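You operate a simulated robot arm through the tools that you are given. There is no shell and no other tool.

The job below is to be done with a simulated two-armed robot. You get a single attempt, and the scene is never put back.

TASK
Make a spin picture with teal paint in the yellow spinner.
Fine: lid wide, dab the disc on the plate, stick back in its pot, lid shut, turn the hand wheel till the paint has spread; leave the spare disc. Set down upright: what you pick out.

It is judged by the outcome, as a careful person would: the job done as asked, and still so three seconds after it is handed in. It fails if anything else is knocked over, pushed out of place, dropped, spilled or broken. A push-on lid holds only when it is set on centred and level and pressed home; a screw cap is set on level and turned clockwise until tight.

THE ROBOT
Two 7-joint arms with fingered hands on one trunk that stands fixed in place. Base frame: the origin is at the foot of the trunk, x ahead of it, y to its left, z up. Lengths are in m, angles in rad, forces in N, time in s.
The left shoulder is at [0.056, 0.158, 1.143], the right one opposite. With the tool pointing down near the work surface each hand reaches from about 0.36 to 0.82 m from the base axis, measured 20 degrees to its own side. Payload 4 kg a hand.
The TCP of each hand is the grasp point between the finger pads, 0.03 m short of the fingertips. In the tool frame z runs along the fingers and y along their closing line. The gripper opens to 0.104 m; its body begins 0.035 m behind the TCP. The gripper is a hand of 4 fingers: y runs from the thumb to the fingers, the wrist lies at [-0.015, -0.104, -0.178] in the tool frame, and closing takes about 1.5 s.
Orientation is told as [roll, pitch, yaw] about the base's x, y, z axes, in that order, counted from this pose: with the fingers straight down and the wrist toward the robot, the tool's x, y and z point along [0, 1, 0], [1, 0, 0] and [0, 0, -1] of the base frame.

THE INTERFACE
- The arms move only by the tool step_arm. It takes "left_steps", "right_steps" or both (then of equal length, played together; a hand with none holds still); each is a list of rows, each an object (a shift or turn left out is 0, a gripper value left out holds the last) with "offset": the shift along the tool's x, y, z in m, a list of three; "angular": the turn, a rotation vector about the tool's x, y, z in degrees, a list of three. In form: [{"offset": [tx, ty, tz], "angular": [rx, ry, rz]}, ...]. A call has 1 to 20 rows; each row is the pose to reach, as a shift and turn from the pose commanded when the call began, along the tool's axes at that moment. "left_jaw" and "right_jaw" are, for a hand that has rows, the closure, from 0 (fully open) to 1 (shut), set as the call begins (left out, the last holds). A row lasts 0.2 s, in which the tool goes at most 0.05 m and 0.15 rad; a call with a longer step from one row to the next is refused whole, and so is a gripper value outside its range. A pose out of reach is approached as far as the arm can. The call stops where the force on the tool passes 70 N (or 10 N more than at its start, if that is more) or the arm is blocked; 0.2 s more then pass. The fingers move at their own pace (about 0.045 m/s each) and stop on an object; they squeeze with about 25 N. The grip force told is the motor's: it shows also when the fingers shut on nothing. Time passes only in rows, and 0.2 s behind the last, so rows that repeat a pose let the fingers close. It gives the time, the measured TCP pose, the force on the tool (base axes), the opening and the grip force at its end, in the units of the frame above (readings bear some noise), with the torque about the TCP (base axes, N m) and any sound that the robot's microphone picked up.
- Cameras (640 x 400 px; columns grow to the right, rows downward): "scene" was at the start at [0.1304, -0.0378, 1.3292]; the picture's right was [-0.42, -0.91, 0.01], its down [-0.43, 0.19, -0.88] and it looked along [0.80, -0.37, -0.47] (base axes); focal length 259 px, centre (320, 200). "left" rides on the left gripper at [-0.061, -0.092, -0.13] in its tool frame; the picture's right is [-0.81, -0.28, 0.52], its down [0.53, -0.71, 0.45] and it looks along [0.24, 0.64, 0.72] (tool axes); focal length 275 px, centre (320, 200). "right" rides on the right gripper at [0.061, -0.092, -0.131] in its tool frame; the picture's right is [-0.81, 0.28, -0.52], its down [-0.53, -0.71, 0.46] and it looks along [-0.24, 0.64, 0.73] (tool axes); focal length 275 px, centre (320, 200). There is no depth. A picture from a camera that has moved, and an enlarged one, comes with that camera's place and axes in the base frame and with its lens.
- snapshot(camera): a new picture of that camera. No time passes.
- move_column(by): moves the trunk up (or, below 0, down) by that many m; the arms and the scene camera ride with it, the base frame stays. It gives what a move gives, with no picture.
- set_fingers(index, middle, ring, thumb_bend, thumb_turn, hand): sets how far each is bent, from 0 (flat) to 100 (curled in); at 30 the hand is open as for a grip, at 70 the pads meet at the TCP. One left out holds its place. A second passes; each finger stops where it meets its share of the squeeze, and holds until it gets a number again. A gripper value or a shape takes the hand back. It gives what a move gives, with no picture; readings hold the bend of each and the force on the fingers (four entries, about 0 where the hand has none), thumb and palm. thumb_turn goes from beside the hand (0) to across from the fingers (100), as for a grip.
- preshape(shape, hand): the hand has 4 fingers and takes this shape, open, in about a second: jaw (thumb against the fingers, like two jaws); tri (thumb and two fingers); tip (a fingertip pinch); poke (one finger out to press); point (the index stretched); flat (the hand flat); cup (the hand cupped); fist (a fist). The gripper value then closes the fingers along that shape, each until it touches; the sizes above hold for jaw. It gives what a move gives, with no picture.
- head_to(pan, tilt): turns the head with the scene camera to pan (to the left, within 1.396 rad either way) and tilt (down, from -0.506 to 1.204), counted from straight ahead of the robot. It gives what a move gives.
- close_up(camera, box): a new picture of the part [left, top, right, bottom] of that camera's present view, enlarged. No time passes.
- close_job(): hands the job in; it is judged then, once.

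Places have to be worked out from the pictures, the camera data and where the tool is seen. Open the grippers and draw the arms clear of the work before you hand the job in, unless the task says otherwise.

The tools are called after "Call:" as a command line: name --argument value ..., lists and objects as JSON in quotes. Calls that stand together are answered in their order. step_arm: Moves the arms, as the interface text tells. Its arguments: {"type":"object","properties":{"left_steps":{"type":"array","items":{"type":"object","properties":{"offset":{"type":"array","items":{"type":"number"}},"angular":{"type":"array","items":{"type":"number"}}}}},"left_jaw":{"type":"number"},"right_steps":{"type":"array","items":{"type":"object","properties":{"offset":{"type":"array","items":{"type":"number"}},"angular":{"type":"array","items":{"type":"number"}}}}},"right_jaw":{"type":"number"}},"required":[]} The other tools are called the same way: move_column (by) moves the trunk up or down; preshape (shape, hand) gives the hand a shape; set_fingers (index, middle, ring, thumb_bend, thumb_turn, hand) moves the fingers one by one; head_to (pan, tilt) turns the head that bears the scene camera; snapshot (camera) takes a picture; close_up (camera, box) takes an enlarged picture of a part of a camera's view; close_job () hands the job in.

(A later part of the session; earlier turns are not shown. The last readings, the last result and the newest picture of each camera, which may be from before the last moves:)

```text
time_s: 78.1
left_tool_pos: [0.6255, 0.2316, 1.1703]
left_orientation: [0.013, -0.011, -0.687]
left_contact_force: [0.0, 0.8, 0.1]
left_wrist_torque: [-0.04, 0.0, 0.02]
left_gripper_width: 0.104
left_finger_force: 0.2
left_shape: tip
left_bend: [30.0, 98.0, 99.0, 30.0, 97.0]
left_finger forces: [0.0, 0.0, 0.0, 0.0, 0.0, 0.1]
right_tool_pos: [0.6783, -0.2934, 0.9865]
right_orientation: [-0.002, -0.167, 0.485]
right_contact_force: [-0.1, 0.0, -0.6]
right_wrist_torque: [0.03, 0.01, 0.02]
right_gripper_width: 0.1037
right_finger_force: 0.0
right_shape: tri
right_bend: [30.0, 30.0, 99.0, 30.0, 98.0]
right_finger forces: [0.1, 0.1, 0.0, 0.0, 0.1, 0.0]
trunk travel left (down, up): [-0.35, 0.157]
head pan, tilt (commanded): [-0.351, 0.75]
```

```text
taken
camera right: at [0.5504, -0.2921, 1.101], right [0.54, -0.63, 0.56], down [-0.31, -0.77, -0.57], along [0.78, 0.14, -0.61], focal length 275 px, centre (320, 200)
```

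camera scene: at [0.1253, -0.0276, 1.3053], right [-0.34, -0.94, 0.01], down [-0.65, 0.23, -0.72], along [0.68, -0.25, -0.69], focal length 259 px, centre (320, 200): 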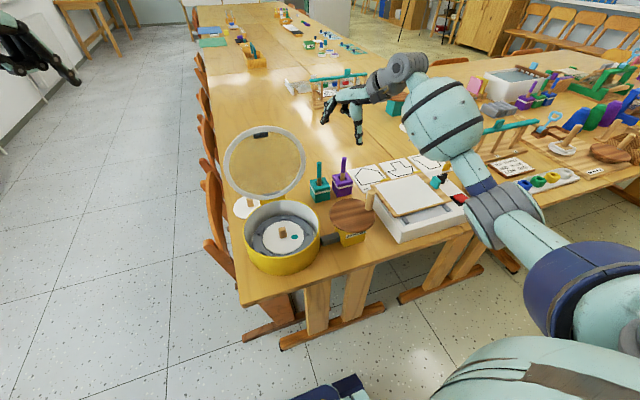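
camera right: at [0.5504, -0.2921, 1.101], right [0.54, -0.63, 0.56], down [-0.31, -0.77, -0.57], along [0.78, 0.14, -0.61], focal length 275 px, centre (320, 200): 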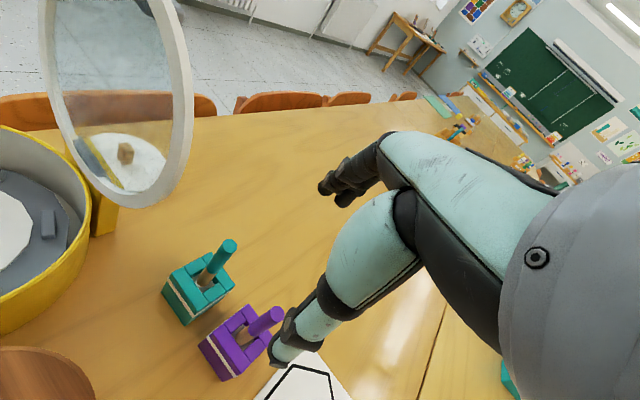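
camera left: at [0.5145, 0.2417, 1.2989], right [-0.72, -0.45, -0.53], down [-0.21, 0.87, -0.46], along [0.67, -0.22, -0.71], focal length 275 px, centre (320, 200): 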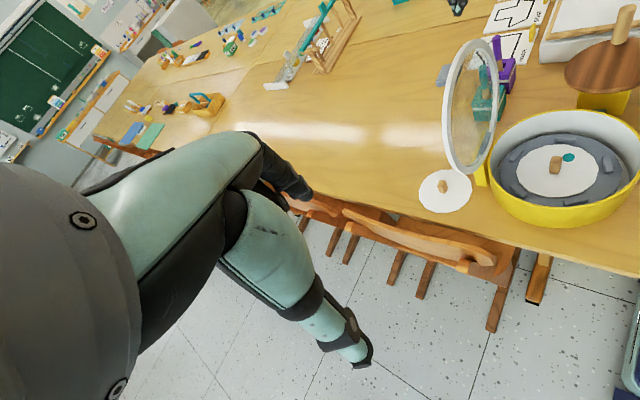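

Paint is dabbed and the stick is back. To close the lid under control, I'll hold its upper-right rim with the right hand (thumb in front, fingers behind). First I bring the right hand, re-oriented straight down, above that spot.

Call:
step_arm --right_steps '[{"offset": [0, 0.0064, -0.0378], "angular": [0, 0, 0]}, {"offset": [0, 0.0127, -0.0756], "angular": [2.3, -0.6, 6.9]}, {"offset": [0, 0.0191, -0.1134], "angular": [4.7, -1.2, 13.8]}, {"offset": [0.0303, 0.0354, -0.1106], "angular": [7.0, -1.7, 20.8]}, {"offset": [0.0606, 0.0516, -0.1079], "angular": [9.38, -2.32, 27.7]}, {"offset": [0.0909, 0.0679, -0.1051], "angular": [9.38, -2.32, 27.7]}, {"offset": [0.1212, 0.0842, -0.1024], "angular": [9.38, -2.32, 27.7]}, {"offset": [0.1212, 0.0842, -0.1024], "angular": [9.38, -2.32, 27.7]}]'

Call:
snapshot --camera "right"

Call:
close_up --camera "left" --box '[400, 0, 560, 180]'

Call:
close_up --camera "scene" --box '[210, 60, 380, 220]'

```text
time_s: 79.9
left_tool_pos: [0.6263, 0.23, 1.1712]
left_orientation: [0.016, -0.01, -0.688]
left_contact_force: [0.2, -0.1, 0.2]
left_wrist_torque: [0.02, 0.02, -0.01]
left_gripper_width: 0.1043
left_finger_force: 0.1
left_shape: tip
left_bend: [30.0, 98.0, 99.0, 30.0, 97.0]
left_finger forces: [0.1, 0.0, 0.1, 0.1, 0.0, 0.1]
right_tool_pos: [0.6816, -0.1564, 1.1038]
right_orientation: [0.0, -0.001, 0.001]
right_contact_force: [0.9, -0.8, 0.3]
right_wrist_torque: [-0.01, 0.02, 0.01]
right_gripper_width: 0.1036
right_finger_force: 0.1
right_shape: tri
right_bend: [30.0, 30.0, 99.0, 30.0, 98.0]
right_finger forces: [0.0, 0.0, 0.0, 0.0, 0.1, 0.0]
trunk travel left (down, up): [-0.35, 0.157]
head pan, tilt (commanded): [-0.351, 0.75]
```

```text
taken
camera right: at [0.5888, -0.0964, 1.2345], right [0.27, -0.81, 0.52], down [-0.71, -0.53, -0.45], along [0.64, -0.24, -0.72], focal length 275 px, centre (320, 200)
```

right: 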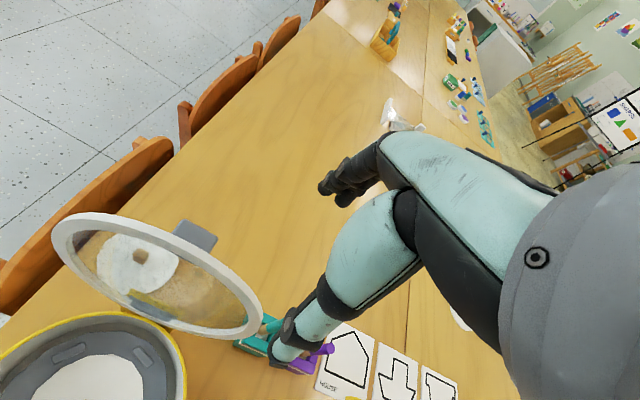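

```text
2.22 times, centred on (480, 90) of left
camera zoom: at [0.5141, 0.2402, 1.2994], right [-0.72, -0.45, -0.53], down [-0.21, 0.87, -0.45], along [0.67, -0.22, -0.71], focal length 612 px, centre (-36, 444)
```

zoom: 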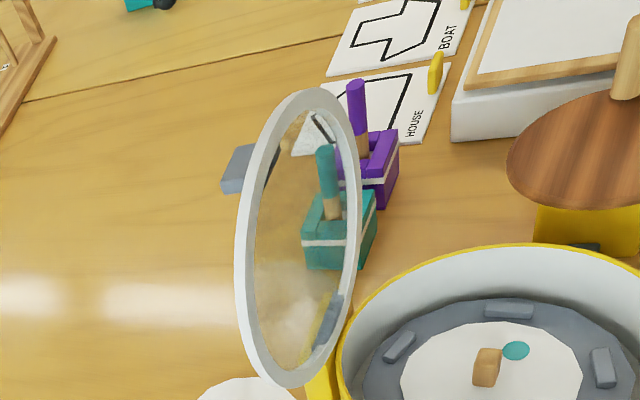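

```text
2.50 times, centred on (295, 140) of scene
camera zoom: at [0.125, -0.029, 1.3054], right [-0.34, -0.94, 0.0], down [-0.65, 0.23, -0.72], along [0.68, -0.25, -0.69], focal length 647 px, centre (382, 350)
```

zoom: 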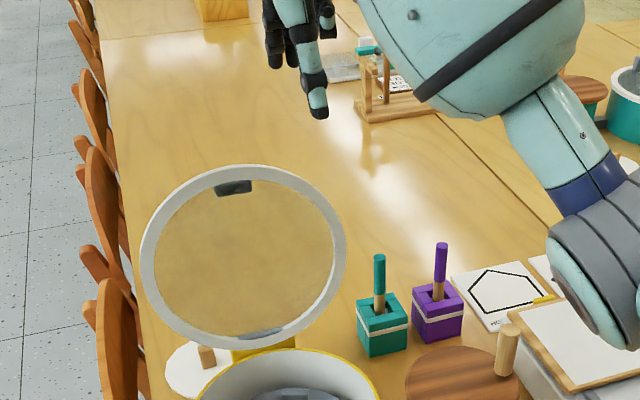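

The lid leans at about 97°. I lower the right hand so the open thumb and fingers straddle the ring's upper-right edge.

Call:
step_arm --right_steps '[{"offset": [0.0, -0.005, 0.025]}, {"offset": [0.0, -0.0096, 0.05]}, {"offset": [0.0, -0.0096, 0.075]}, {"offset": [0.0, -0.0096, 0.092]}, {"offset": [0.0, -0.0096, 0.092]}]'

Call:
close_up --camera "right" --box '[100, 150, 400, 400]'

Call:
close_up --camera "left" --box '[400, 0, 560, 180]'

Call:
close_up --camera "scene" --box '[210, 60, 380, 220]'

```text
time_s: 81.1
left_tool_pos: [0.6262, 0.2317, 1.1701]
left_orientation: [0.015, -0.009, -0.687]
left_contact_force: [-0.6, -0.3, -0.3]
left_wrist_torque: [0.0, -0.02, -0.01]
left_gripper_width: 0.1039
left_finger_force: 0.1
left_shape: tip
left_bend: [30.0, 98.0, 99.0, 30.0, 97.0]
left_finger forces: [0.0, 0.0, 0.0, 0.0, 0.0, 0.0]
right_tool_pos: [0.6738, -0.1561, 1.0126]
right_orientation: [0.0, -0.002, 0.001]
right_contact_force: [0.9, 1.2, -0.3]
right_wrist_torque: [-0.02, 0.05, 0.04]
right_gripper_width: 0.1035
right_finger_force: 0.0
right_shape: tri
right_bend: [30.0, 30.0, 99.0, 30.0, 98.0]
right_finger forces: [0.0, 0.1, 0.0, 0.1, 0.1, 0.0]
trunk travel left (down, up): [-0.35, 0.157]
head pan, tilt (commanded): [-0.351, 0.75]
```

```text
1.60 times, centred on (250, 275) of right
camera zoom: at [0.5807, -0.0948, 1.143], right [0.28, -0.81, 0.52], down [-0.71, -0.53, -0.45], along [0.64, -0.24, -0.72], focal length 440 px, centre (432, 80)
```

zoom: 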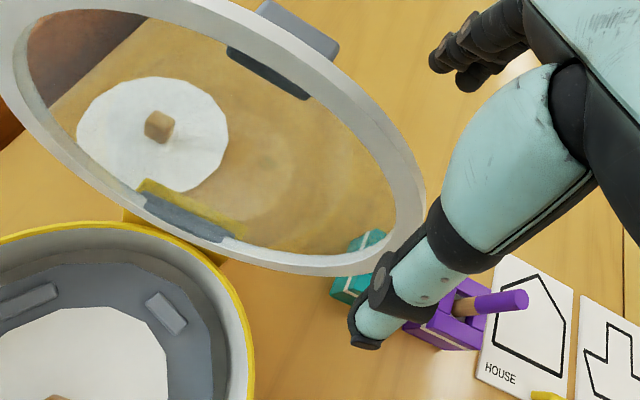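

```text
2.22 times, centred on (480, 90) of left
camera zoom: at [0.514, 0.2413, 1.2993], right [-0.72, -0.45, -0.53], down [-0.21, 0.87, -0.46], along [0.67, -0.22, -0.71], focal length 612 px, centre (-36, 444)
```

zoom: 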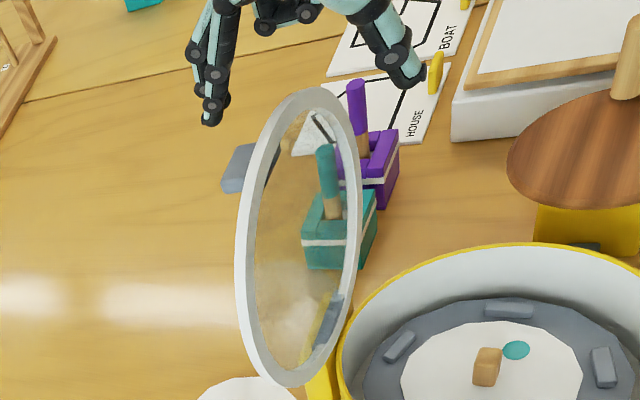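

```text
2.50 times, centred on (295, 140) of scene
camera zoom: at [0.1249, -0.028, 1.3054], right [-0.34, -0.94, 0.0], down [-0.65, 0.23, -0.72], along [0.68, -0.25, -0.69], focal length 647 px, centre (382, 350)
```

zoom: 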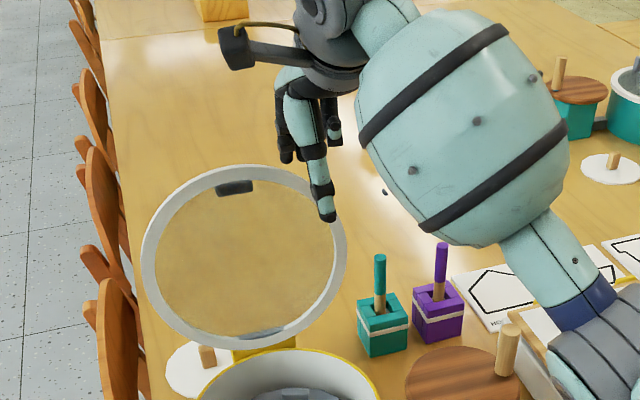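

Thumb is in front of the ring and fingers behind it. I lower 8 mm more and close the grip on the ring.

Call:
step_arm --right_steps '[{"offset": [0, 0, 0.004]}, {"offset": [0, 0, 0.008]}, {"offset": [0, 0, 0.008]}]'

Call:
step_arm --right_steps '[{"offset": [0, 0, 0]}, {"offset": [0, 0, 0]}, {"offset": [0, 0, 0]}, {"offset": [0, 0, 0]}, {"offset": [0, 0, 0]}, {"offset": [0, 0, 0]}, {"offset": [0, 0, 0]}, {"offset": [0, 0, 0]}]' --right_jaw 1.0

Call:
close_up --camera "right" --box '[100, 150, 400, 400]'

Call:
close_up --camera "left" --box '[400, 0, 560, 180]'

Call:
close_up --camera "scene" --box '[210, 60, 380, 220]'

```text
time_s: 81.9
left_tool_pos: [0.6257, 0.2306, 1.1705]
left_orientation: [0.014, -0.011, -0.687]
left_contact_force: [-0.1, 0.5, 0.1]
left_wrist_torque: [-0.02, 0.02, -0.01]
left_gripper_width: 0.1038
left_finger_force: 0.0
left_shape: tip
left_bend: [30.0, 98.0, 99.0, 30.0, 97.0]
left_finger forces: [0.0, 0.0, 0.0, 0.0, 0.0, 0.0]
right_tool_pos: [0.6726, -0.1561, 1.0035]
right_orientation: [0.001, 0.001, -0.001]
right_contact_force: [0.3, -0.6, -0.6]
right_wrist_torque: [0.01, 0.01, 0.0]
right_gripper_width: 0.1037
right_finger_force: 0.1
right_shape: tri
right_bend: [30.0, 30.0, 99.0, 30.0, 98.0]
right_finger forces: [0.0, 0.1, 0.0, 0.1, 0.0, 0.0]
trunk travel left (down, up): [-0.35, 0.157]
head pan, tilt (commanded): [-0.351, 0.75]
```

```text
time_s: 83.7
left_tool_pos: [0.6251, 0.2315, 1.1707]
left_orientation: [0.016, -0.011, -0.687]
left_contact_force: [0.2, -0.2, 0.2]
left_wrist_torque: [-0.01, 0.02, -0.01]
left_gripper_width: 0.1041
left_finger_force: 0.1
left_shape: tip
left_bend: [30.0, 98.0, 99.0, 30.0, 97.0]
left_finger forces: [0.1, 0.0, 0.0, 0.1, 0.0, 0.1]
right_tool_pos: [0.6723, -0.1559, 1.0046]
right_orientation: [-0.001, 0.002, -0.001]
right_contact_force: [-2.5, 0.5, -2.4]
right_wrist_torque: [-0.02, 0.06, 0.01]
right_gripper_width: 0.0009
right_finger_force: 25.2
right_shape: tri
right_bend: [70.0, 70.0, 100.0, 74.0, 100.0]
right_finger forces: [9.7, 10.3, 0.1, 0.0, 22.5, 0.0]
trunk travel left (down, up): [-0.35, 0.157]
head pan, tilt (commanded): [-0.351, 0.75]
```

```text
1.60 times, centred on (250, 275) of right
camera zoom: at [0.5804, -0.0941, 1.1349], right [0.28, -0.81, 0.52], down [-0.71, -0.53, -0.45], along [0.64, -0.24, -0.73], focal length 440 px, centre (432, 80)
```

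zoom: 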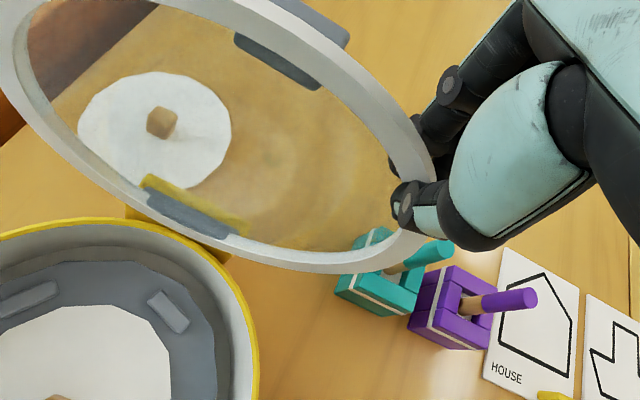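

```text
2.22 times, centred on (480, 90) of left
camera zoom: at [0.5139, 0.2412, 1.2993], right [-0.72, -0.45, -0.53], down [-0.21, 0.87, -0.46], along [0.67, -0.22, -0.71], focal length 612 px, centre (-36, 444)
```

zoom: 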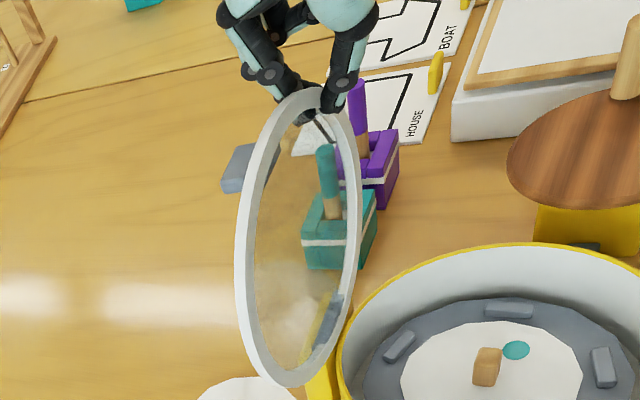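

```text
2.50 times, centred on (295, 140) of scene
camera zoom: at [0.1248, -0.0281, 1.3054], right [-0.34, -0.94, 0.0], down [-0.65, 0.23, -0.72], along [0.68, -0.25, -0.69], focal length 647 px, centre (382, 350)
```

zoom: 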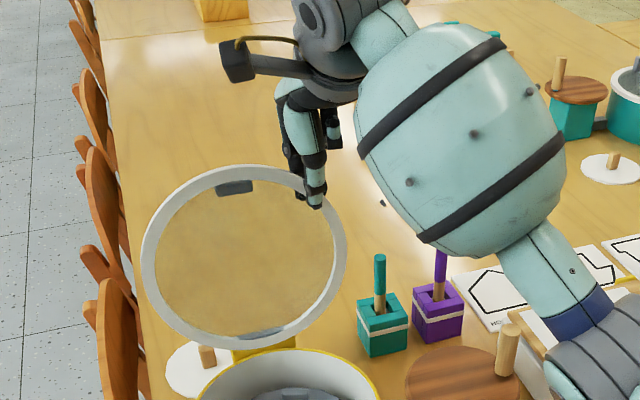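

The ring is held firmly. I now swing the lid 20° toward closing, rotating the hand rigidly about the hinge line.

Call:
step_arm --right_steps '[{"offset": [0, -0.0075, -0.0008], "angular": [-2.5, 0, 0]}, {"offset": [0, -0.0149, -0.0014], "angular": [-5, 0, 0]}, {"offset": [0, -0.0224, -0.0019], "angular": [-7.5, 0, 0]}, {"offset": [0, -0.0299, -0.0022], "angular": [-10, 0, 0]}, {"offset": [0, -0.0374, -0.002], "angular": [-12.5, 0, 0]}, {"offset": [0, -0.0448, -0.0013], "angular": [-15, 0, 0]}, {"offset": [0, -0.0523, -0.0003], "angular": [-17.5, 0, 0]}, {"offset": [0, -0.0597, 0.0009], "angular": [-20, 0, 0]}, {"offset": [0, -0.0597, 0.0009], "angular": [-20, 0, 0]}]'

Call:
close_up --camera "right" --box '[100, 100, 400, 350]'

Call:
close_up --camera "left" --box '[400, 0, 580, 200]'

Call:
close_up --camera "scene" --box '[210, 60, 380, 220]'

```text
time_s: 85.7
left_tool_pos: [0.6258, 0.2322, 1.1698]
left_orientation: [0.014, -0.01, -0.684]
left_contact_force: [1.0, 1.0, -0.7]
left_wrist_torque: [0.02, 0.02, -0.01]
left_gripper_width: 0.1038
left_finger_force: 0.1
left_shape: tip
left_bend: [30.0, 98.0, 99.0, 30.0, 97.0]
left_finger forces: [0.1, 0.1, 0.0, 0.0, 0.0, 0.0]
right_tool_pos: [0.6143, -0.1566, 1.0017]
right_orientation: [0.0, -0.347, 0.002]
right_contact_force: [0.7, 5.9, -6.5]
right_wrist_torque: [0.11, 0.01, -0.02]
right_gripper_width: 0.0009
right_finger_force: 25.1
right_shape: tri
right_bend: [70.0, 70.0, 100.0, 74.0, 100.0]
right_finger forces: [10.4, 9.5, 0.1, 0.1, 21.2, 0.0]
trunk travel left (down, up): [-0.35, 0.157]
head pan, tilt (commanded): [-0.351, 0.75]
```

```text
1.60 times, centred on (250, 225) of right
camera zoom: at [0.4822, -0.0952, 1.0942], right [0.08, -0.81, 0.58], down [-0.52, -0.53, -0.67], along [0.85, -0.24, -0.46], focal length 440 px, centre (432, 160)
```

zoom: 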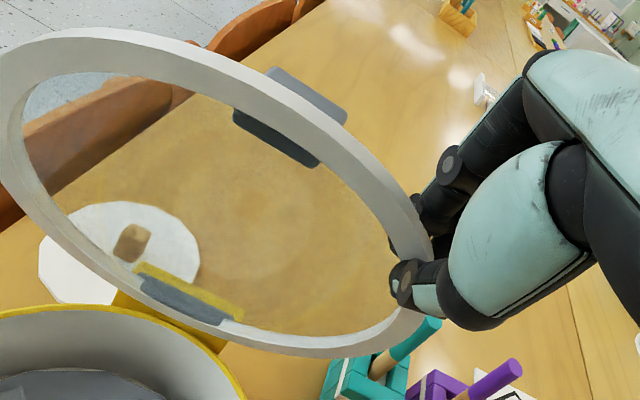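

```text
2.00 times, centred on (490, 100) of left
camera zoom: at [0.5151, 0.2422, 1.2985], right [-0.72, -0.45, -0.53], down [-0.21, 0.87, -0.46], along [0.67, -0.22, -0.71], focal length 551 px, centre (-20, 400)
```

zoom: 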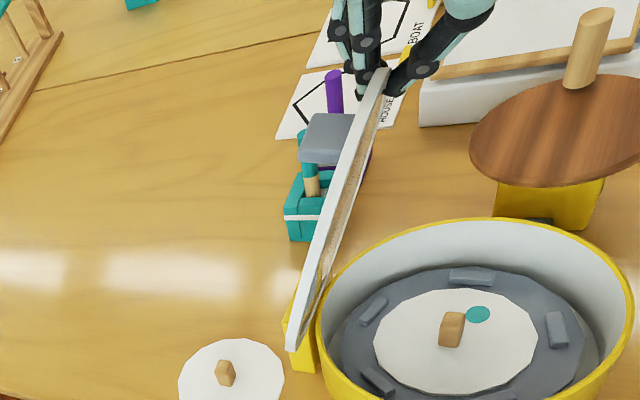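

```text
2.50 times, centred on (295, 140) of scene
camera zoom: at [0.1261, -0.0271, 1.3053], right [-0.34, -0.94, 0.01], down [-0.65, 0.23, -0.72], along [0.68, -0.25, -0.69], focal length 647 px, centre (382, 350)
```

zoom: 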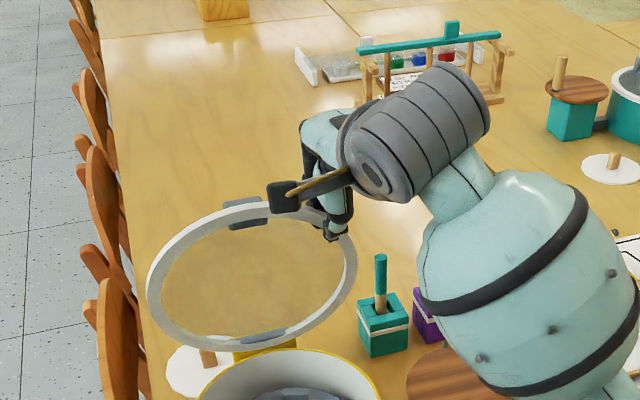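

The lid follows well, now at about 77°. I loosen the grip slightly, with the thumb still in front as a stop, to learn whether the hinge holds the lid by itself.

Call:
step_arm --right_steps '[{"offset": [0, 0, 0]}, {"offset": [0, 0, 0]}, {"offset": [0, 0, 0]}, {"offset": [0, 0, 0]}]' --right_jaw 0.65

Call:
close_up --camera "right" --box '[250, 180, 400, 330]'

Call:
close_up --camera "left" --box '[400, 0, 580, 200]'

```text
time_s: 86.7
left_tool_pos: [0.626, 0.2313, 1.1706]
left_orientation: [0.016, -0.008, -0.689]
left_contact_force: [0.2, -1.5, -0.3]
left_wrist_torque: [0.03, -0.01, -0.02]
left_gripper_width: 0.1041
left_finger_force: 0.1
left_shape: tip
left_bend: [30.0, 98.0, 99.0, 30.0, 97.0]
left_finger forces: [0.1, 0.0, 0.0, 0.0, 0.0, 0.0]
right_tool_pos: [0.6129, -0.1589, 1.0032]
right_orientation: [0.0, -0.35, 0.0]
right_contact_force: [0.7, 0.0, 0.6]
right_wrist_torque: [0.01, -0.02, -0.03]
right_gripper_width: 0.0364
right_finger_force: 0.0
right_shape: tri
right_bend: [74.0, 51.0, 99.0, 73.0, 100.0]
right_finger forces: [0.1, 0.0, 0.0, 0.1, 0.2, 0.0]
trunk travel left (down, up): [-0.35, 0.157]
head pan, tilt (commanded): [-0.351, 0.75]
```

```text
2.67 times, centred on (325, 255) of right
camera zoom: at [0.4813, -0.0962, 1.095], right [0.08, -0.81, 0.58], down [-0.51, -0.53, -0.67], along [0.85, -0.24, -0.46], focal length 734 px, centre (307, 53)
```

zoom: 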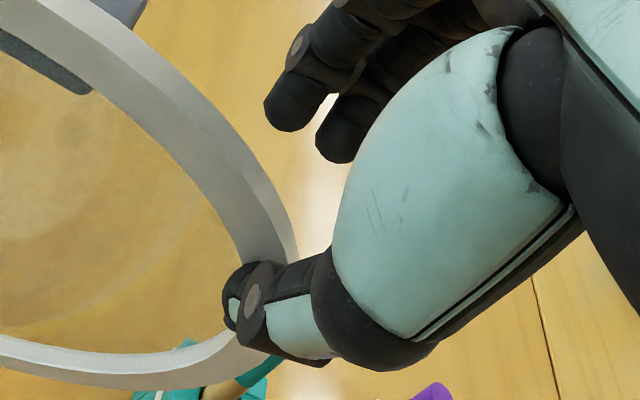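

```text
2.00 times, centred on (490, 100) of left
camera zoom: at [0.5139, 0.2411, 1.2993], right [-0.72, -0.45, -0.53], down [-0.21, 0.87, -0.46], along [0.67, -0.22, -0.71], focal length 551 px, centre (-20, 400)
```

zoom: 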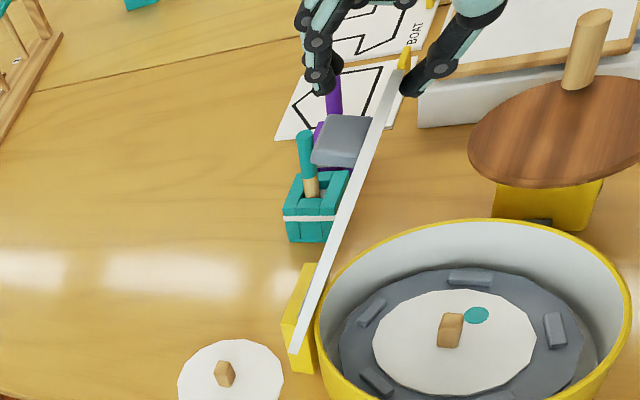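

The loosened lid follows the thumb only slightly and the thumb feels almost nothing. I carry on lowering with this loose cage (thumb below, fingers above) by another 25° and watch whether the lid rests on the thumb.

Call:
step_arm --right_steps '[{"offset": [0, -0.0074, -0.0009], "angular": [-2.5, 0, 0]}, {"offset": [0, -0.0148, -0.0017], "angular": [-5, 0, 0]}, {"offset": [0, -0.0224, -0.002], "angular": [-7.5, 0, 0]}, {"offset": [0, -0.0299, -0.0021], "angular": [-10, 0, 0]}, {"offset": [0, -0.0373, -0.0018], "angular": [-12.5, 0, 0]}, {"offset": [0, -0.0448, -0.0013], "angular": [-15, 0, 0]}, {"offset": [0, -0.0522, -0.0002], "angular": [-17.5, 0, 0]}, {"offset": [0, -0.0596, 0.001], "angular": [-20, 0, 0]}, {"offset": [0, -0.067, 0.0026], "angular": [-22.5, 0, 0]}, {"offset": [0, -0.0742, 0.0044], "angular": [-25, 0, 0]}, {"offset": [0, -0.0742, 0.0044], "angular": [-25, 0, 0]}]'

Call:
snapshot --camera "right"

Call:
close_up --camera "left" --box '[400, 0, 640, 240]'

Call:
close_up --camera "scene" --box '[210, 80, 380, 240]'

```text
time_s: 89.1
left_tool_pos: [0.6272, 0.2315, 1.17]
left_orientation: [0.014, -0.01, -0.687]
left_contact_force: [0.3, 0.2, 0.2]
left_wrist_torque: [0.0, 0.0, 0.02]
left_gripper_width: 0.104
left_finger_force: 0.1
left_shape: tip
left_bend: [30.0, 98.0, 99.0, 30.0, 97.0]
left_finger forces: [0.0, 0.0, 0.0, 0.0, 0.0, 0.0]
right_tool_pos: [0.5457, -0.1574, 0.9729]
right_orientation: [0.0, -0.786, 0.0]
right_contact_force: [-1.5, -0.4, -0.1]
right_wrist_torque: [-0.01, 0.02, -0.03]
right_gripper_width: 0.0363
right_finger_force: 0.0
right_shape: tri
right_bend: [74.0, 51.0, 99.0, 73.0, 100.0]
right_finger forces: [0.0, 0.0, 0.0, 0.0, 0.4, 0.0]
trunk travel left (down, up): [-0.35, 0.157]
head pan, tilt (commanded): [-0.351, 0.75]
```

```text
taken
camera right: at [0.387, -0.0955, 1.0011], right [-0.17, -0.81, 0.56], down [-0.18, -0.53, -0.83], along [0.97, -0.24, -0.06], focal length 275 px, centre (320, 200)
```

right: 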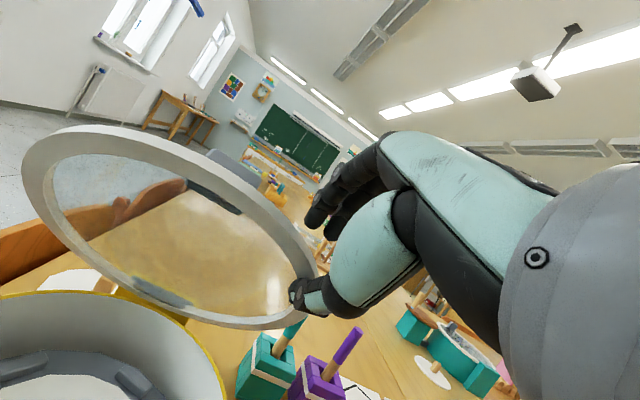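

```text
1.67 times, centred on (520, 120) of left
camera zoom: at [0.5144, 0.2412, 1.2991], right [-0.72, -0.45, -0.53], down [-0.21, 0.87, -0.46], along [0.67, -0.22, -0.71], focal length 459 px, centre (-13, 333)
```

zoom: 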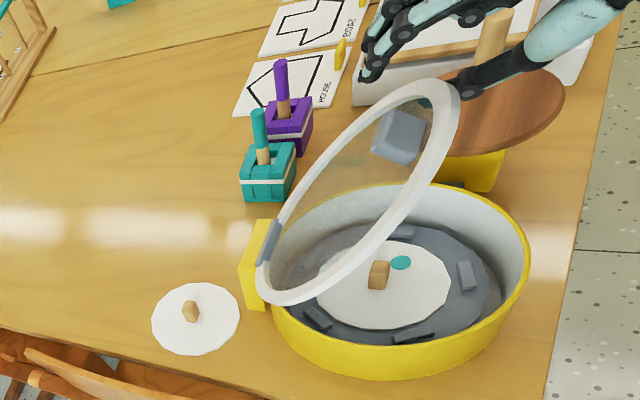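

```text
2.50 times, centred on (295, 160) of scene
camera zoom: at [0.125, -0.0281, 1.3054], right [-0.34, -0.94, 0.0], down [-0.65, 0.23, -0.72], along [0.68, -0.25, -0.69], focal length 647 px, centre (382, 300)
```

zoom: 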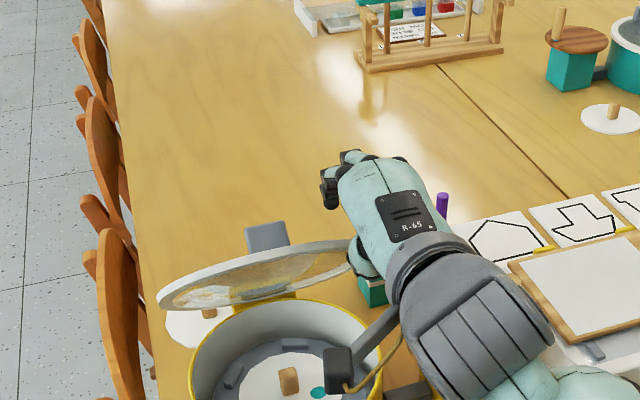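

The lid is light and simply rests on the thumb (≈0.4 N), so I can lower it on the thumb. I continue the arc to roughly 20° above closed.

Call:
step_arm --right_steps '[{"offset": [0, -0.0075, -0.001], "angular": [-2, 0, 0]}, {"offset": [0, -0.0149, -0.0018], "angular": [-4, 0, 0]}, {"offset": [0, -0.0224, -0.002], "angular": [-6, 0, 0]}, {"offset": [0, -0.0299, -0.0022], "angular": [-8, 0, 0]}, {"offset": [0, -0.0374, -0.0018], "angular": [-10, 0, 0]}, {"offset": [0, -0.0448, -0.0013], "angular": [-12, 0, 0]}, {"offset": [0, -0.0522, -0.0003], "angular": [-14, 0, 0]}, {"offset": [0, -0.0597, 0.0008], "angular": [-16, 0, 0]}, {"offset": [0, -0.067, 0.0025], "angular": [-18, 0, 0]}, {"offset": [0, -0.0742, 0.0043], "angular": [-20, 0, 0]}, {"offset": [0, -0.0742, 0.0043], "angular": [-20, 0, 0]}]'

Call:
snapshot --camera "right"

Call:
close_up --camera "left" --box '[400, 0, 640, 240]'

Call:
close_up --camera "scene" --box '[210, 120, 400, 300]'

```text
time_s: 91.5
left_tool_pos: [0.6261, 0.2309, 1.1706]
left_orientation: [0.015, -0.012, -0.688]
left_contact_force: [-0.3, 0.6, 0.4]
left_wrist_torque: [-0.01, 0.0, -0.02]
left_gripper_width: 0.1037
left_finger_force: 0.1
left_shape: tip
left_bend: [30.0, 98.0, 99.0, 30.0, 97.0]
left_finger forces: [0.1, 0.0, 0.0, 0.1, 0.1, 0.1]
right_tool_pos: [0.4959, -0.1574, 0.919]
right_orientation: [-0.004, -1.135, 0.003]
right_contact_force: [-0.9, 0.0, -0.9]
right_wrist_torque: [0.03, 0.0, -0.02]
right_gripper_width: 0.0364
right_finger_force: 0.1
right_shape: tri
right_bend: [74.0, 51.0, 99.0, 73.0, 100.0]
right_finger forces: [0.0, 0.0, 0.1, 0.0, 0.6, 0.0]
trunk travel left (down, up): [-0.35, 0.157]
head pan, tilt (commanded): [-0.351, 0.75]
```

```text
taken
camera right: at [0.3386, -0.0959, 0.8911], right [-0.35, -0.81, 0.47], down [0.11, -0.53, -0.84], along [0.93, -0.24, 0.28], focal length 275 px, centre (320, 200)
```

right: 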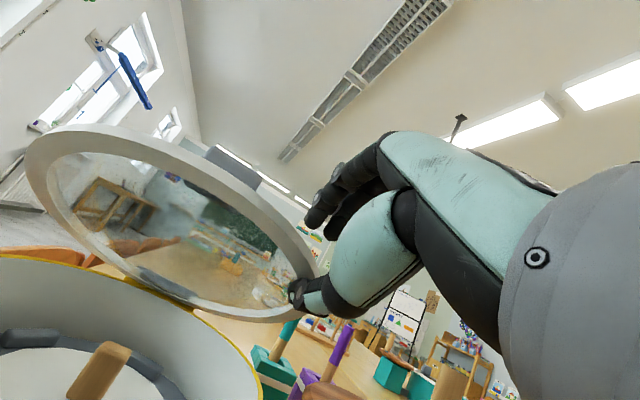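

```text
1.67 times, centred on (520, 120) of left
camera zoom: at [0.5143, 0.241, 1.2994], right [-0.72, -0.45, -0.53], down [-0.21, 0.87, -0.45], along [0.67, -0.22, -0.71], focal length 459 px, centre (-13, 333)
```

zoom: 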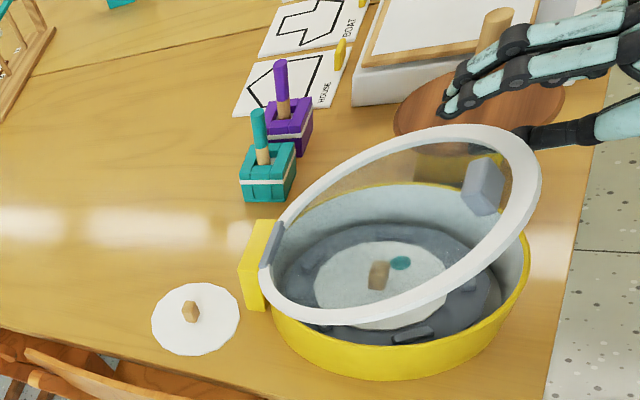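

```text
2.22 times, centred on (305, 210) of scene
camera zoom: at [0.1247, -0.0282, 1.3056], right [-0.34, -0.94, 0.0], down [-0.65, 0.23, -0.72], along [0.68, -0.25, -0.69], focal length 576 px, centre (353, 178)
```

zoom: 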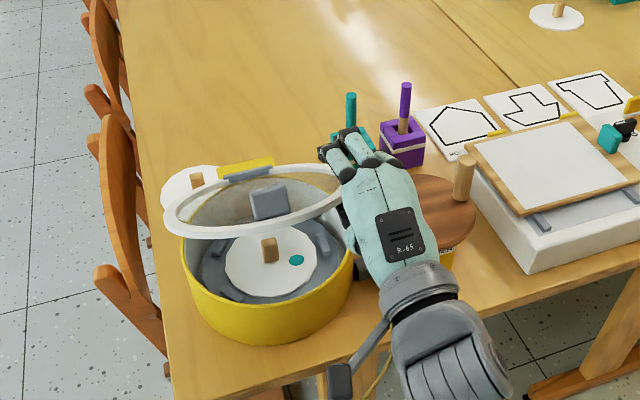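

The lid is at about 28°, resting on the thumb. I lower it another ~12°, keeping the hand's tilt.

Call:
step_arm --right_steps '[{"offset": [0, -0.009, 0.0001]}, {"offset": [0, -0.018, 0.0004]}, {"offset": [0, -0.027, 0.0007]}, {"offset": [0, -0.036, 0.0011]}, {"offset": [0, -0.036, 0.0011]}]'

Call:
snapshot --camera "right"

Call:
close_up --camera "left" --box '[400, 0, 640, 240]'

Call:
close_up --camera "scene" --box '[230, 150, 390, 290]'

```text
time_s: 92.7
left_tool_pos: [0.6275, 0.231, 1.1695]
left_orientation: [0.015, -0.01, -0.688]
left_contact_force: [0.6, 0.3, 0.2]
left_wrist_torque: [0.0, -0.01, 0.03]
left_gripper_width: 0.1038
left_finger_force: 0.1
left_shape: tip
left_bend: [30.0, 98.0, 99.0, 30.0, 97.0]
left_finger forces: [0.0, 0.0, 0.0, 0.1, 0.0, 0.1]
right_tool_pos: [0.4865, -0.1687, 0.896]
right_orientation: [-0.081, -1.162, 0.066]
right_contact_force: [0.0, -0.2, -0.7]
right_wrist_torque: [-0.02, 0.01, -0.02]
right_gripper_width: 0.0366
right_finger_force: 0.1
right_shape: tri
right_bend: [74.0, 51.0, 99.0, 73.0, 100.0]
right_finger forces: [0.0, 0.0, 0.0, 0.0, 0.4, 0.0]
trunk travel left (down, up): [-0.35, 0.157]
head pan, tilt (commanded): [-0.351, 0.75]
```

```text
taken
camera right: at [0.3298, -0.1075, 0.8622], right [-0.37, -0.79, 0.48], down [0.13, -0.56, -0.82], along [0.92, -0.24, 0.31], focal length 275 px, centre (320, 200)
```

right: 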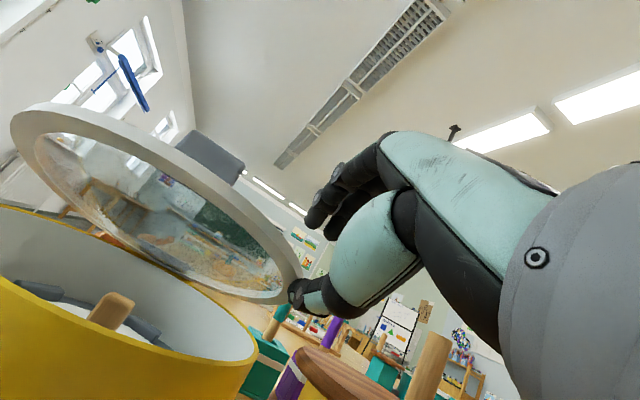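

```text
1.67 times, centred on (520, 120) of left
camera zoom: at [0.5144, 0.2411, 1.2985], right [-0.72, -0.45, -0.53], down [-0.21, 0.87, -0.45], along [0.67, -0.22, -0.71], focal length 459 px, centre (-13, 333)
```

zoom: 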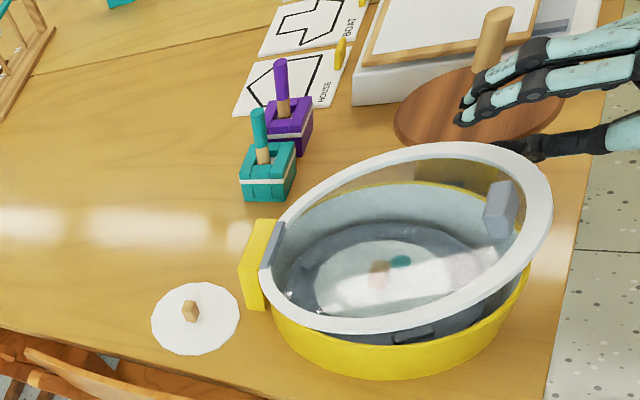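

```text
2.86 times, centred on (310, 220) of scene
camera zoom: at [0.1248, -0.0281, 1.3048], right [-0.34, -0.94, 0.0], down [-0.65, 0.23, -0.72], along [0.68, -0.25, -0.69], focal length 740 px, centre (349, 143)
```

zoom: 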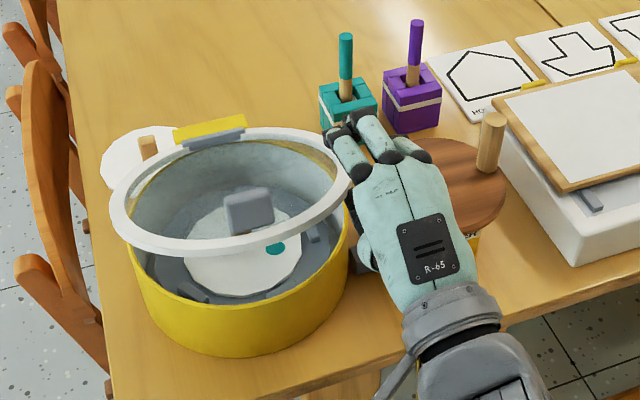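

The lid is at about 25°, but the hand drifted 1 cm to the right and rolled a bit, probably nearing a joint limit. I bring it back left and lower slightly to see how it responds.

Call:
step_arm --right_steps '[{"offset": [0.006, -0.004, 0.0]}, {"offset": [0.012, -0.008, 0.0]}, {"offset": [0.012, -0.008, 0.0]}]'

Call:
snapshot --camera "right"

```text
time_s: 93.7
left_tool_pos: [0.6095, 0.2313, 1.1772]
left_orientation: [0.024, -0.022, -0.686]
left_contact_force: [-0.6, 0.0, 0.0]
left_wrist_torque: [0.0, -0.02, 0.02]
left_gripper_width: 0.1037
left_finger_force: 0.0
left_shape: tip
left_bend: [30.0, 98.0, 99.0, 30.0, 97.0]
left_finger forces: [0.0, 0.1, 0.0, 0.1, 0.0, 0.0]
right_tool_pos: [0.4692, -0.1911, 0.8899]
right_orientation: [-0.159, -1.165, 0.074]
right_contact_force: [-1.1, -0.6, 0.5]
right_wrist_torque: [0.04, 0.01, -0.04]
right_gripper_width: 0.0365
right_finger_force: 0.1
right_shape: tri
right_bend: [74.0, 51.0, 99.0, 73.0, 100.0]
right_finger forces: [0.1, 0.0, 0.0, 0.0, 0.0, 0.1]
trunk travel left (down, up): [-0.35, 0.157]
head pan, tilt (commanded): [-0.351, 0.75]
stopped in row 3 (right hand): the arm was blocked; the commanded pose is now the measured one
```

```text
taken
camera right: at [0.3159, -0.1209, 0.8522], right [-0.42, -0.75, 0.5], down [0.1, -0.59, -0.8], along [0.9, -0.29, 0.33], focal length 275 px, centre (320, 200)
```

right: 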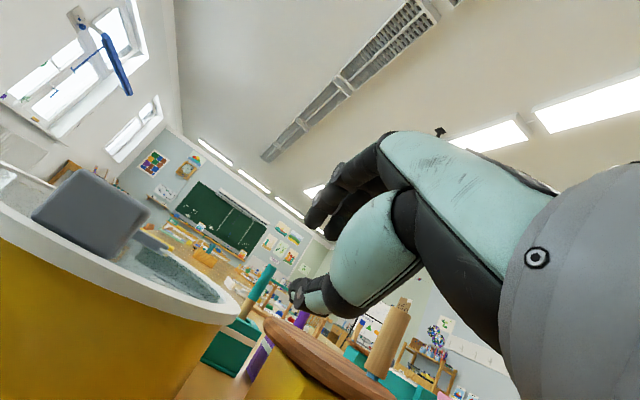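

The arm got blocked and the thumb slid off; the lid now appears to lie on the drum. I check from the other cameras.

Call:
close_up --camera "scene" --box '[200, 140, 420, 300]'

Call:
close_up --camera "left" --box '[400, 0, 640, 240]'

Call:
snapshot --camera "scene"

```text
2.50 times, centred on (310, 220) of scene
camera zoom: at [0.123, -0.0277, 1.3034], right [-0.34, -0.94, 0.0], down [-0.65, 0.23, -0.72], along [0.68, -0.25, -0.69], focal length 647 px, centre (345, 150)
```

zoom: 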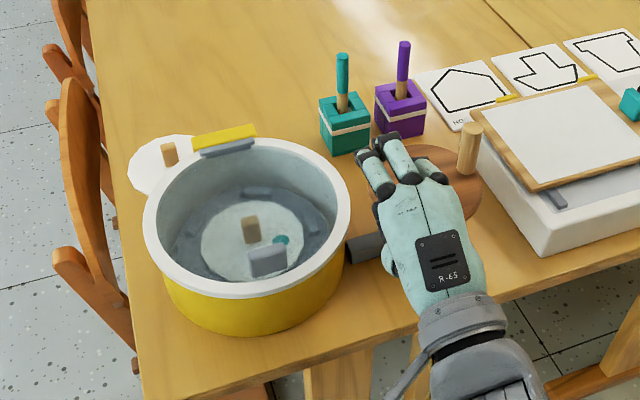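

```text
1.67 times, centred on (520, 120) of left
camera zoom: at [0.4962, 0.2418, 1.304], right [-0.71, -0.45, -0.54], down [-0.2, 0.87, -0.46], along [0.68, -0.22, -0.7], focal length 459 px, centre (-13, 333)
```

zoom: 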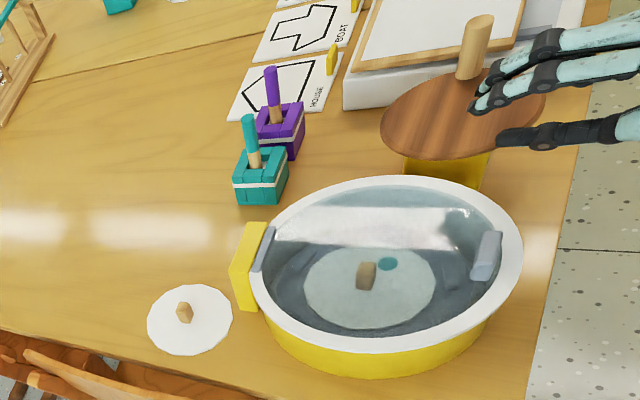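

```text
taken
camera scene: at [0.123, -0.0277, 1.3034], right [-0.34, -0.94, 0.0], down [-0.65, 0.23, -0.72], along [0.68, -0.25, -0.69], focal length 259 px, centre (320, 200)
```

scene: 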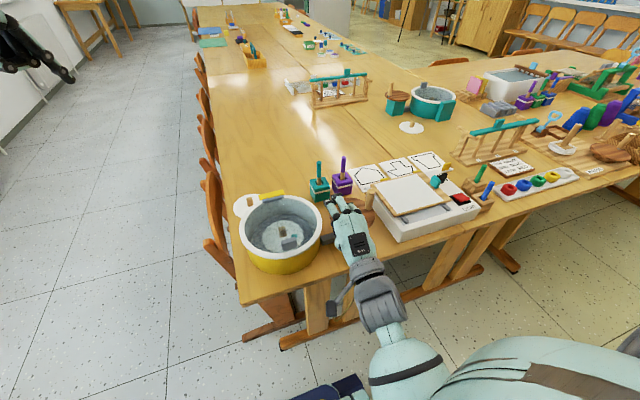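

The lid is shut, the dab is visible inside, and pots and spare disc are in place. I raise the right hand and turn it back to pointing straight down.

Call:
step_arm --right_steps '[{"offset": [-0.0022, 0.0256, -0.0162]}, {"offset": [-0.0045, 0.0512, -0.0325]}, {"offset": [-0.0067, 0.0768, -0.0487]}, {"offset": [-0.0089, 0.1024, -0.065]}, {"offset": [-0.0089, 0.1024, -0.065], "angular": [7.4, 0.6, -0.2]}, {"offset": [-0.0089, 0.1024, -0.065], "angular": [14.8, 1.2, -0.4]}, {"offset": [-0.0089, 0.1024, -0.065], "angular": [22.2, 1.9, -0.5]}, {"offset": [-0.0089, 0.1024, -0.065], "angular": [29.6, 2.5, -0.7]}, {"offset": [-0.0089, 0.1024, -0.065], "angular": [37.0, 3.1, -0.9]}, {"offset": [-0.0089, 0.1024, -0.065], "angular": [44.5, 3.7, -1.1]}, {"offset": [-0.0089, 0.1024, -0.065], "angular": [51.9, 4.3, -1.2]}, {"offset": [-0.0089, 0.1024, -0.065], "angular": [59.3, 5.0, -1.4]}, {"offset": [-0.0089, 0.1024, -0.065], "angular": [66.7, 5.6, -1.6]}, {"offset": [-0.0089, 0.1024, -0.065], "angular": [66.7, 5.6, -1.6]}]'

Call:
snapshot --camera "scene"

Call:
snapshot --camera "right"

```text
time_s: 94.9
left_tool_pos: [0.5965, 0.2321, 1.184]
left_orientation: [0.032, -0.028, -0.687]
left_contact_force: [0.8, -1.3, 0.7]
left_wrist_torque: [-0.01, -0.03, 0.0]
left_gripper_width: 0.104
left_finger_force: 0.0
left_shape: tip
left_bend: [30.0, 98.0, 99.0, 30.0, 97.0]
left_finger forces: [0.0, 0.0, 0.0, 0.1, 0.0, 0.0]
right_tool_pos: [0.4322, -0.1801, 0.9304]
right_orientation: [-0.06, -0.865, -0.005]
right_contact_force: [0.0, -0.5, 0.2]
right_wrist_torque: [0.02, 0.01, 0.03]
right_gripper_width: 0.0364
right_finger_force: 0.1
right_shape: tri
right_bend: [74.0, 51.0, 99.0, 73.0, 100.0]
right_finger forces: [0.1, 0.1, 0.0, 0.1, 0.0, 0.0]
right hand out of reach, approached as far as the arm can: row 4, 5, 6
trunk travel left (down, up): [-0.35, 0.157]
head pan, tilt (commanded): [-0.351, 0.75]
stopped in row 6 (right hand): the arm was blocked; the commanded pose is now the measured one
```

```text
taken
camera scene: at [0.1235, -0.0279, 1.3036], right [-0.34, -0.94, 0.0], down [-0.65, 0.23, -0.72], along [0.68, -0.25, -0.69], focal length 259 px, centre (320, 200)
```

scene: 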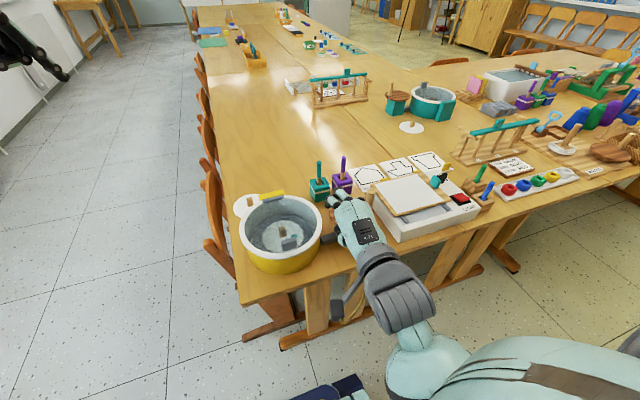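

```text
taken
camera right: at [0.2752, -0.1096, 0.9425], right [-0.25, -0.78, 0.58], down [-0.14, -0.56, -0.82], along [0.96, -0.29, 0.03], focal length 275 px, centre (320, 200)
```

right: 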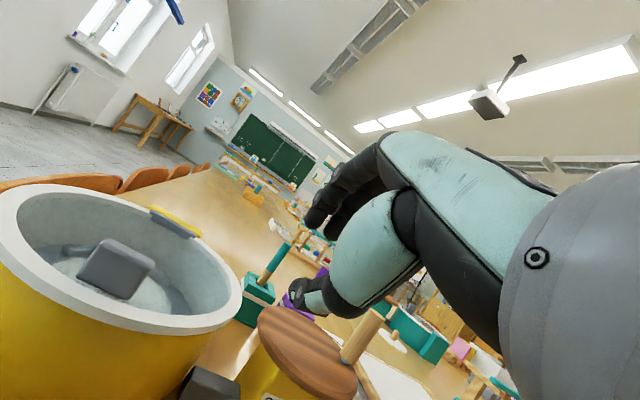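

The right arm is cramped against the body here. I move it forward, up and to the right first, keeping its tilt.

Call:
step_arm --right_steps '[{"offset": [-0.0126, 0.025, -0.0008]}, {"offset": [-0.0252, 0.05, -0.0016]}, {"offset": [-0.0377, 0.0749, -0.0024]}, {"offset": [-0.0503, 0.0998, -0.0032]}, {"offset": [-0.0503, 0.0998, -0.0032]}]'

Call:
snapshot --camera "scene"

```text
time_s: 96.1
left_tool_pos: [0.5966, 0.232, 1.1852]
left_orientation: [0.034, -0.031, -0.687]
left_contact_force: [0.8, 0.0, -0.5]
left_wrist_torque: [0.02, -0.01, -0.02]
left_gripper_width: 0.104
left_finger_force: 0.2
left_shape: tip
left_bend: [30.0, 98.0, 99.0, 30.0, 97.0]
left_finger forces: [0.0, 0.0, 0.0, 0.1, 0.1, 0.0]
right_tool_pos: [0.496, -0.2308, 1.0245]
right_orientation: [-0.053, -0.895, -0.012]
right_contact_force: [0.1, -0.2, 0.5]
right_wrist_torque: [0.02, 0.01, -0.02]
right_gripper_width: 0.0364
right_finger_force: 0.0
right_shape: tri
right_bend: [74.0, 51.0, 99.0, 73.0, 100.0]
right_finger forces: [0.0, 0.1, 0.0, 0.0, 0.1, 0.0]
right hand out of reach, approached as far as the arm can: row 1, 2, 3, 4, 5
trunk travel left (down, up): [-0.35, 0.157]
head pan, tilt (commanded): [-0.351, 0.75]
```

```text
taken
camera scene: at [0.1237, -0.0278, 1.3055], right [-0.34, -0.94, 0.0], down [-0.65, 0.23, -0.72], along [0.68, -0.25, -0.69], focal length 259 px, centre (320, 200)
```

scene: 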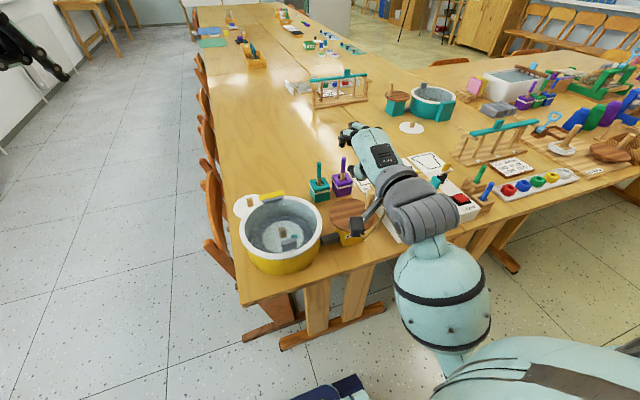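

The hand has come out to (0.496,-0.231,1.02). I now turn it upright (fingers down) over 7 rows.

Call:
step_arm --right_steps '[{"angular": [7.3, 0.4, -0.3]}, {"angular": [14.7, 0.9, -0.6]}, {"angular": [22.0, 1.3, -0.9]}, {"angular": [29.3, 1.8, -1.1]}, {"angular": [36.6, 2.2, -1.4]}, {"angular": [44.0, 2.7, -1.7]}, {"angular": [51.3, 3.1, -2.0]}, {"angular": [51.3, 3.1, -2.0]}]'

Call:
snapshot --camera "scene"

Call:
snapshot --camera "right"

```text
time_s: 97.9
left_tool_pos: [0.5981, 0.231, 1.1859]
left_orientation: [0.032, -0.027, -0.686]
left_contact_force: [0.1, 0.8, 0.5]
left_wrist_torque: [0.03, 0.01, 0.02]
left_gripper_width: 0.1038
left_finger_force: 0.1
left_shape: tip
left_bend: [30.0, 98.0, 99.0, 30.0, 97.0]
left_finger forces: [0.0, 0.0, 0.1, 0.0, 0.0, 0.0]
right_tool_pos: [0.4943, -0.2318, 1.0253]
right_orientation: [-0.001, 0.001, -0.002]
right_contact_force: [0.2, 0.5, 0.3]
right_wrist_torque: [-0.01, 0.02, 0.0]
right_gripper_width: 0.0364
right_finger_force: 0.0
right_shape: tri
right_bend: [74.0, 51.0, 99.0, 73.0, 100.0]
right_finger forces: [0.0, 0.0, 0.0, 0.1, 0.0, 0.1]
trunk travel left (down, up): [-0.35, 0.157]
head pan, tilt (commanded): [-0.351, 0.75]
```

```text
taken
camera scene: at [0.125, -0.0284, 1.3053], right [-0.34, -0.94, 0.0], down [-0.65, 0.23, -0.72], along [0.68, -0.25, -0.69], focal length 259 px, centre (320, 200)
```

scene: 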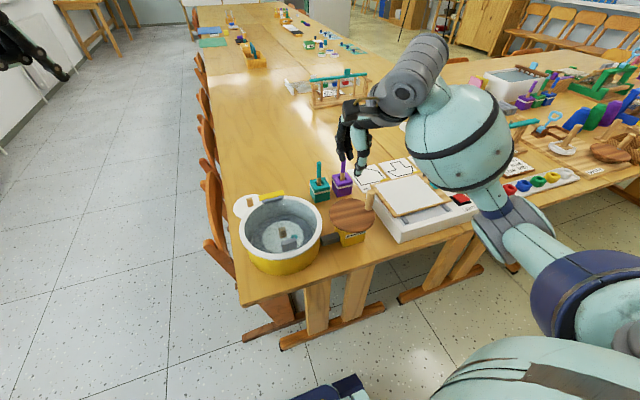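

```text
taken
camera right: at [0.4024, -0.17, 1.1557], right [0.27, -0.81, 0.52], down [-0.71, -0.53, -0.46], along [0.64, -0.25, -0.72], focal length 275 px, centre (320, 200)
```

right: 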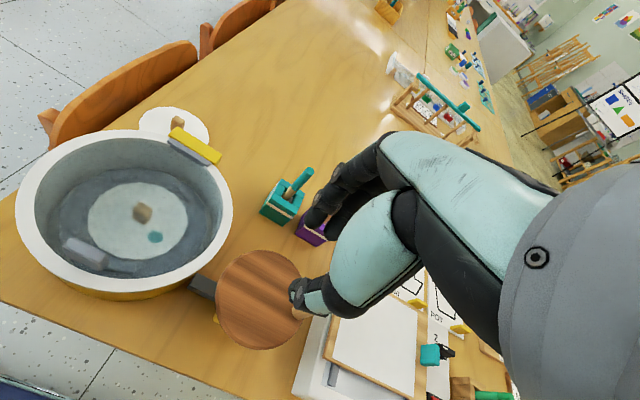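

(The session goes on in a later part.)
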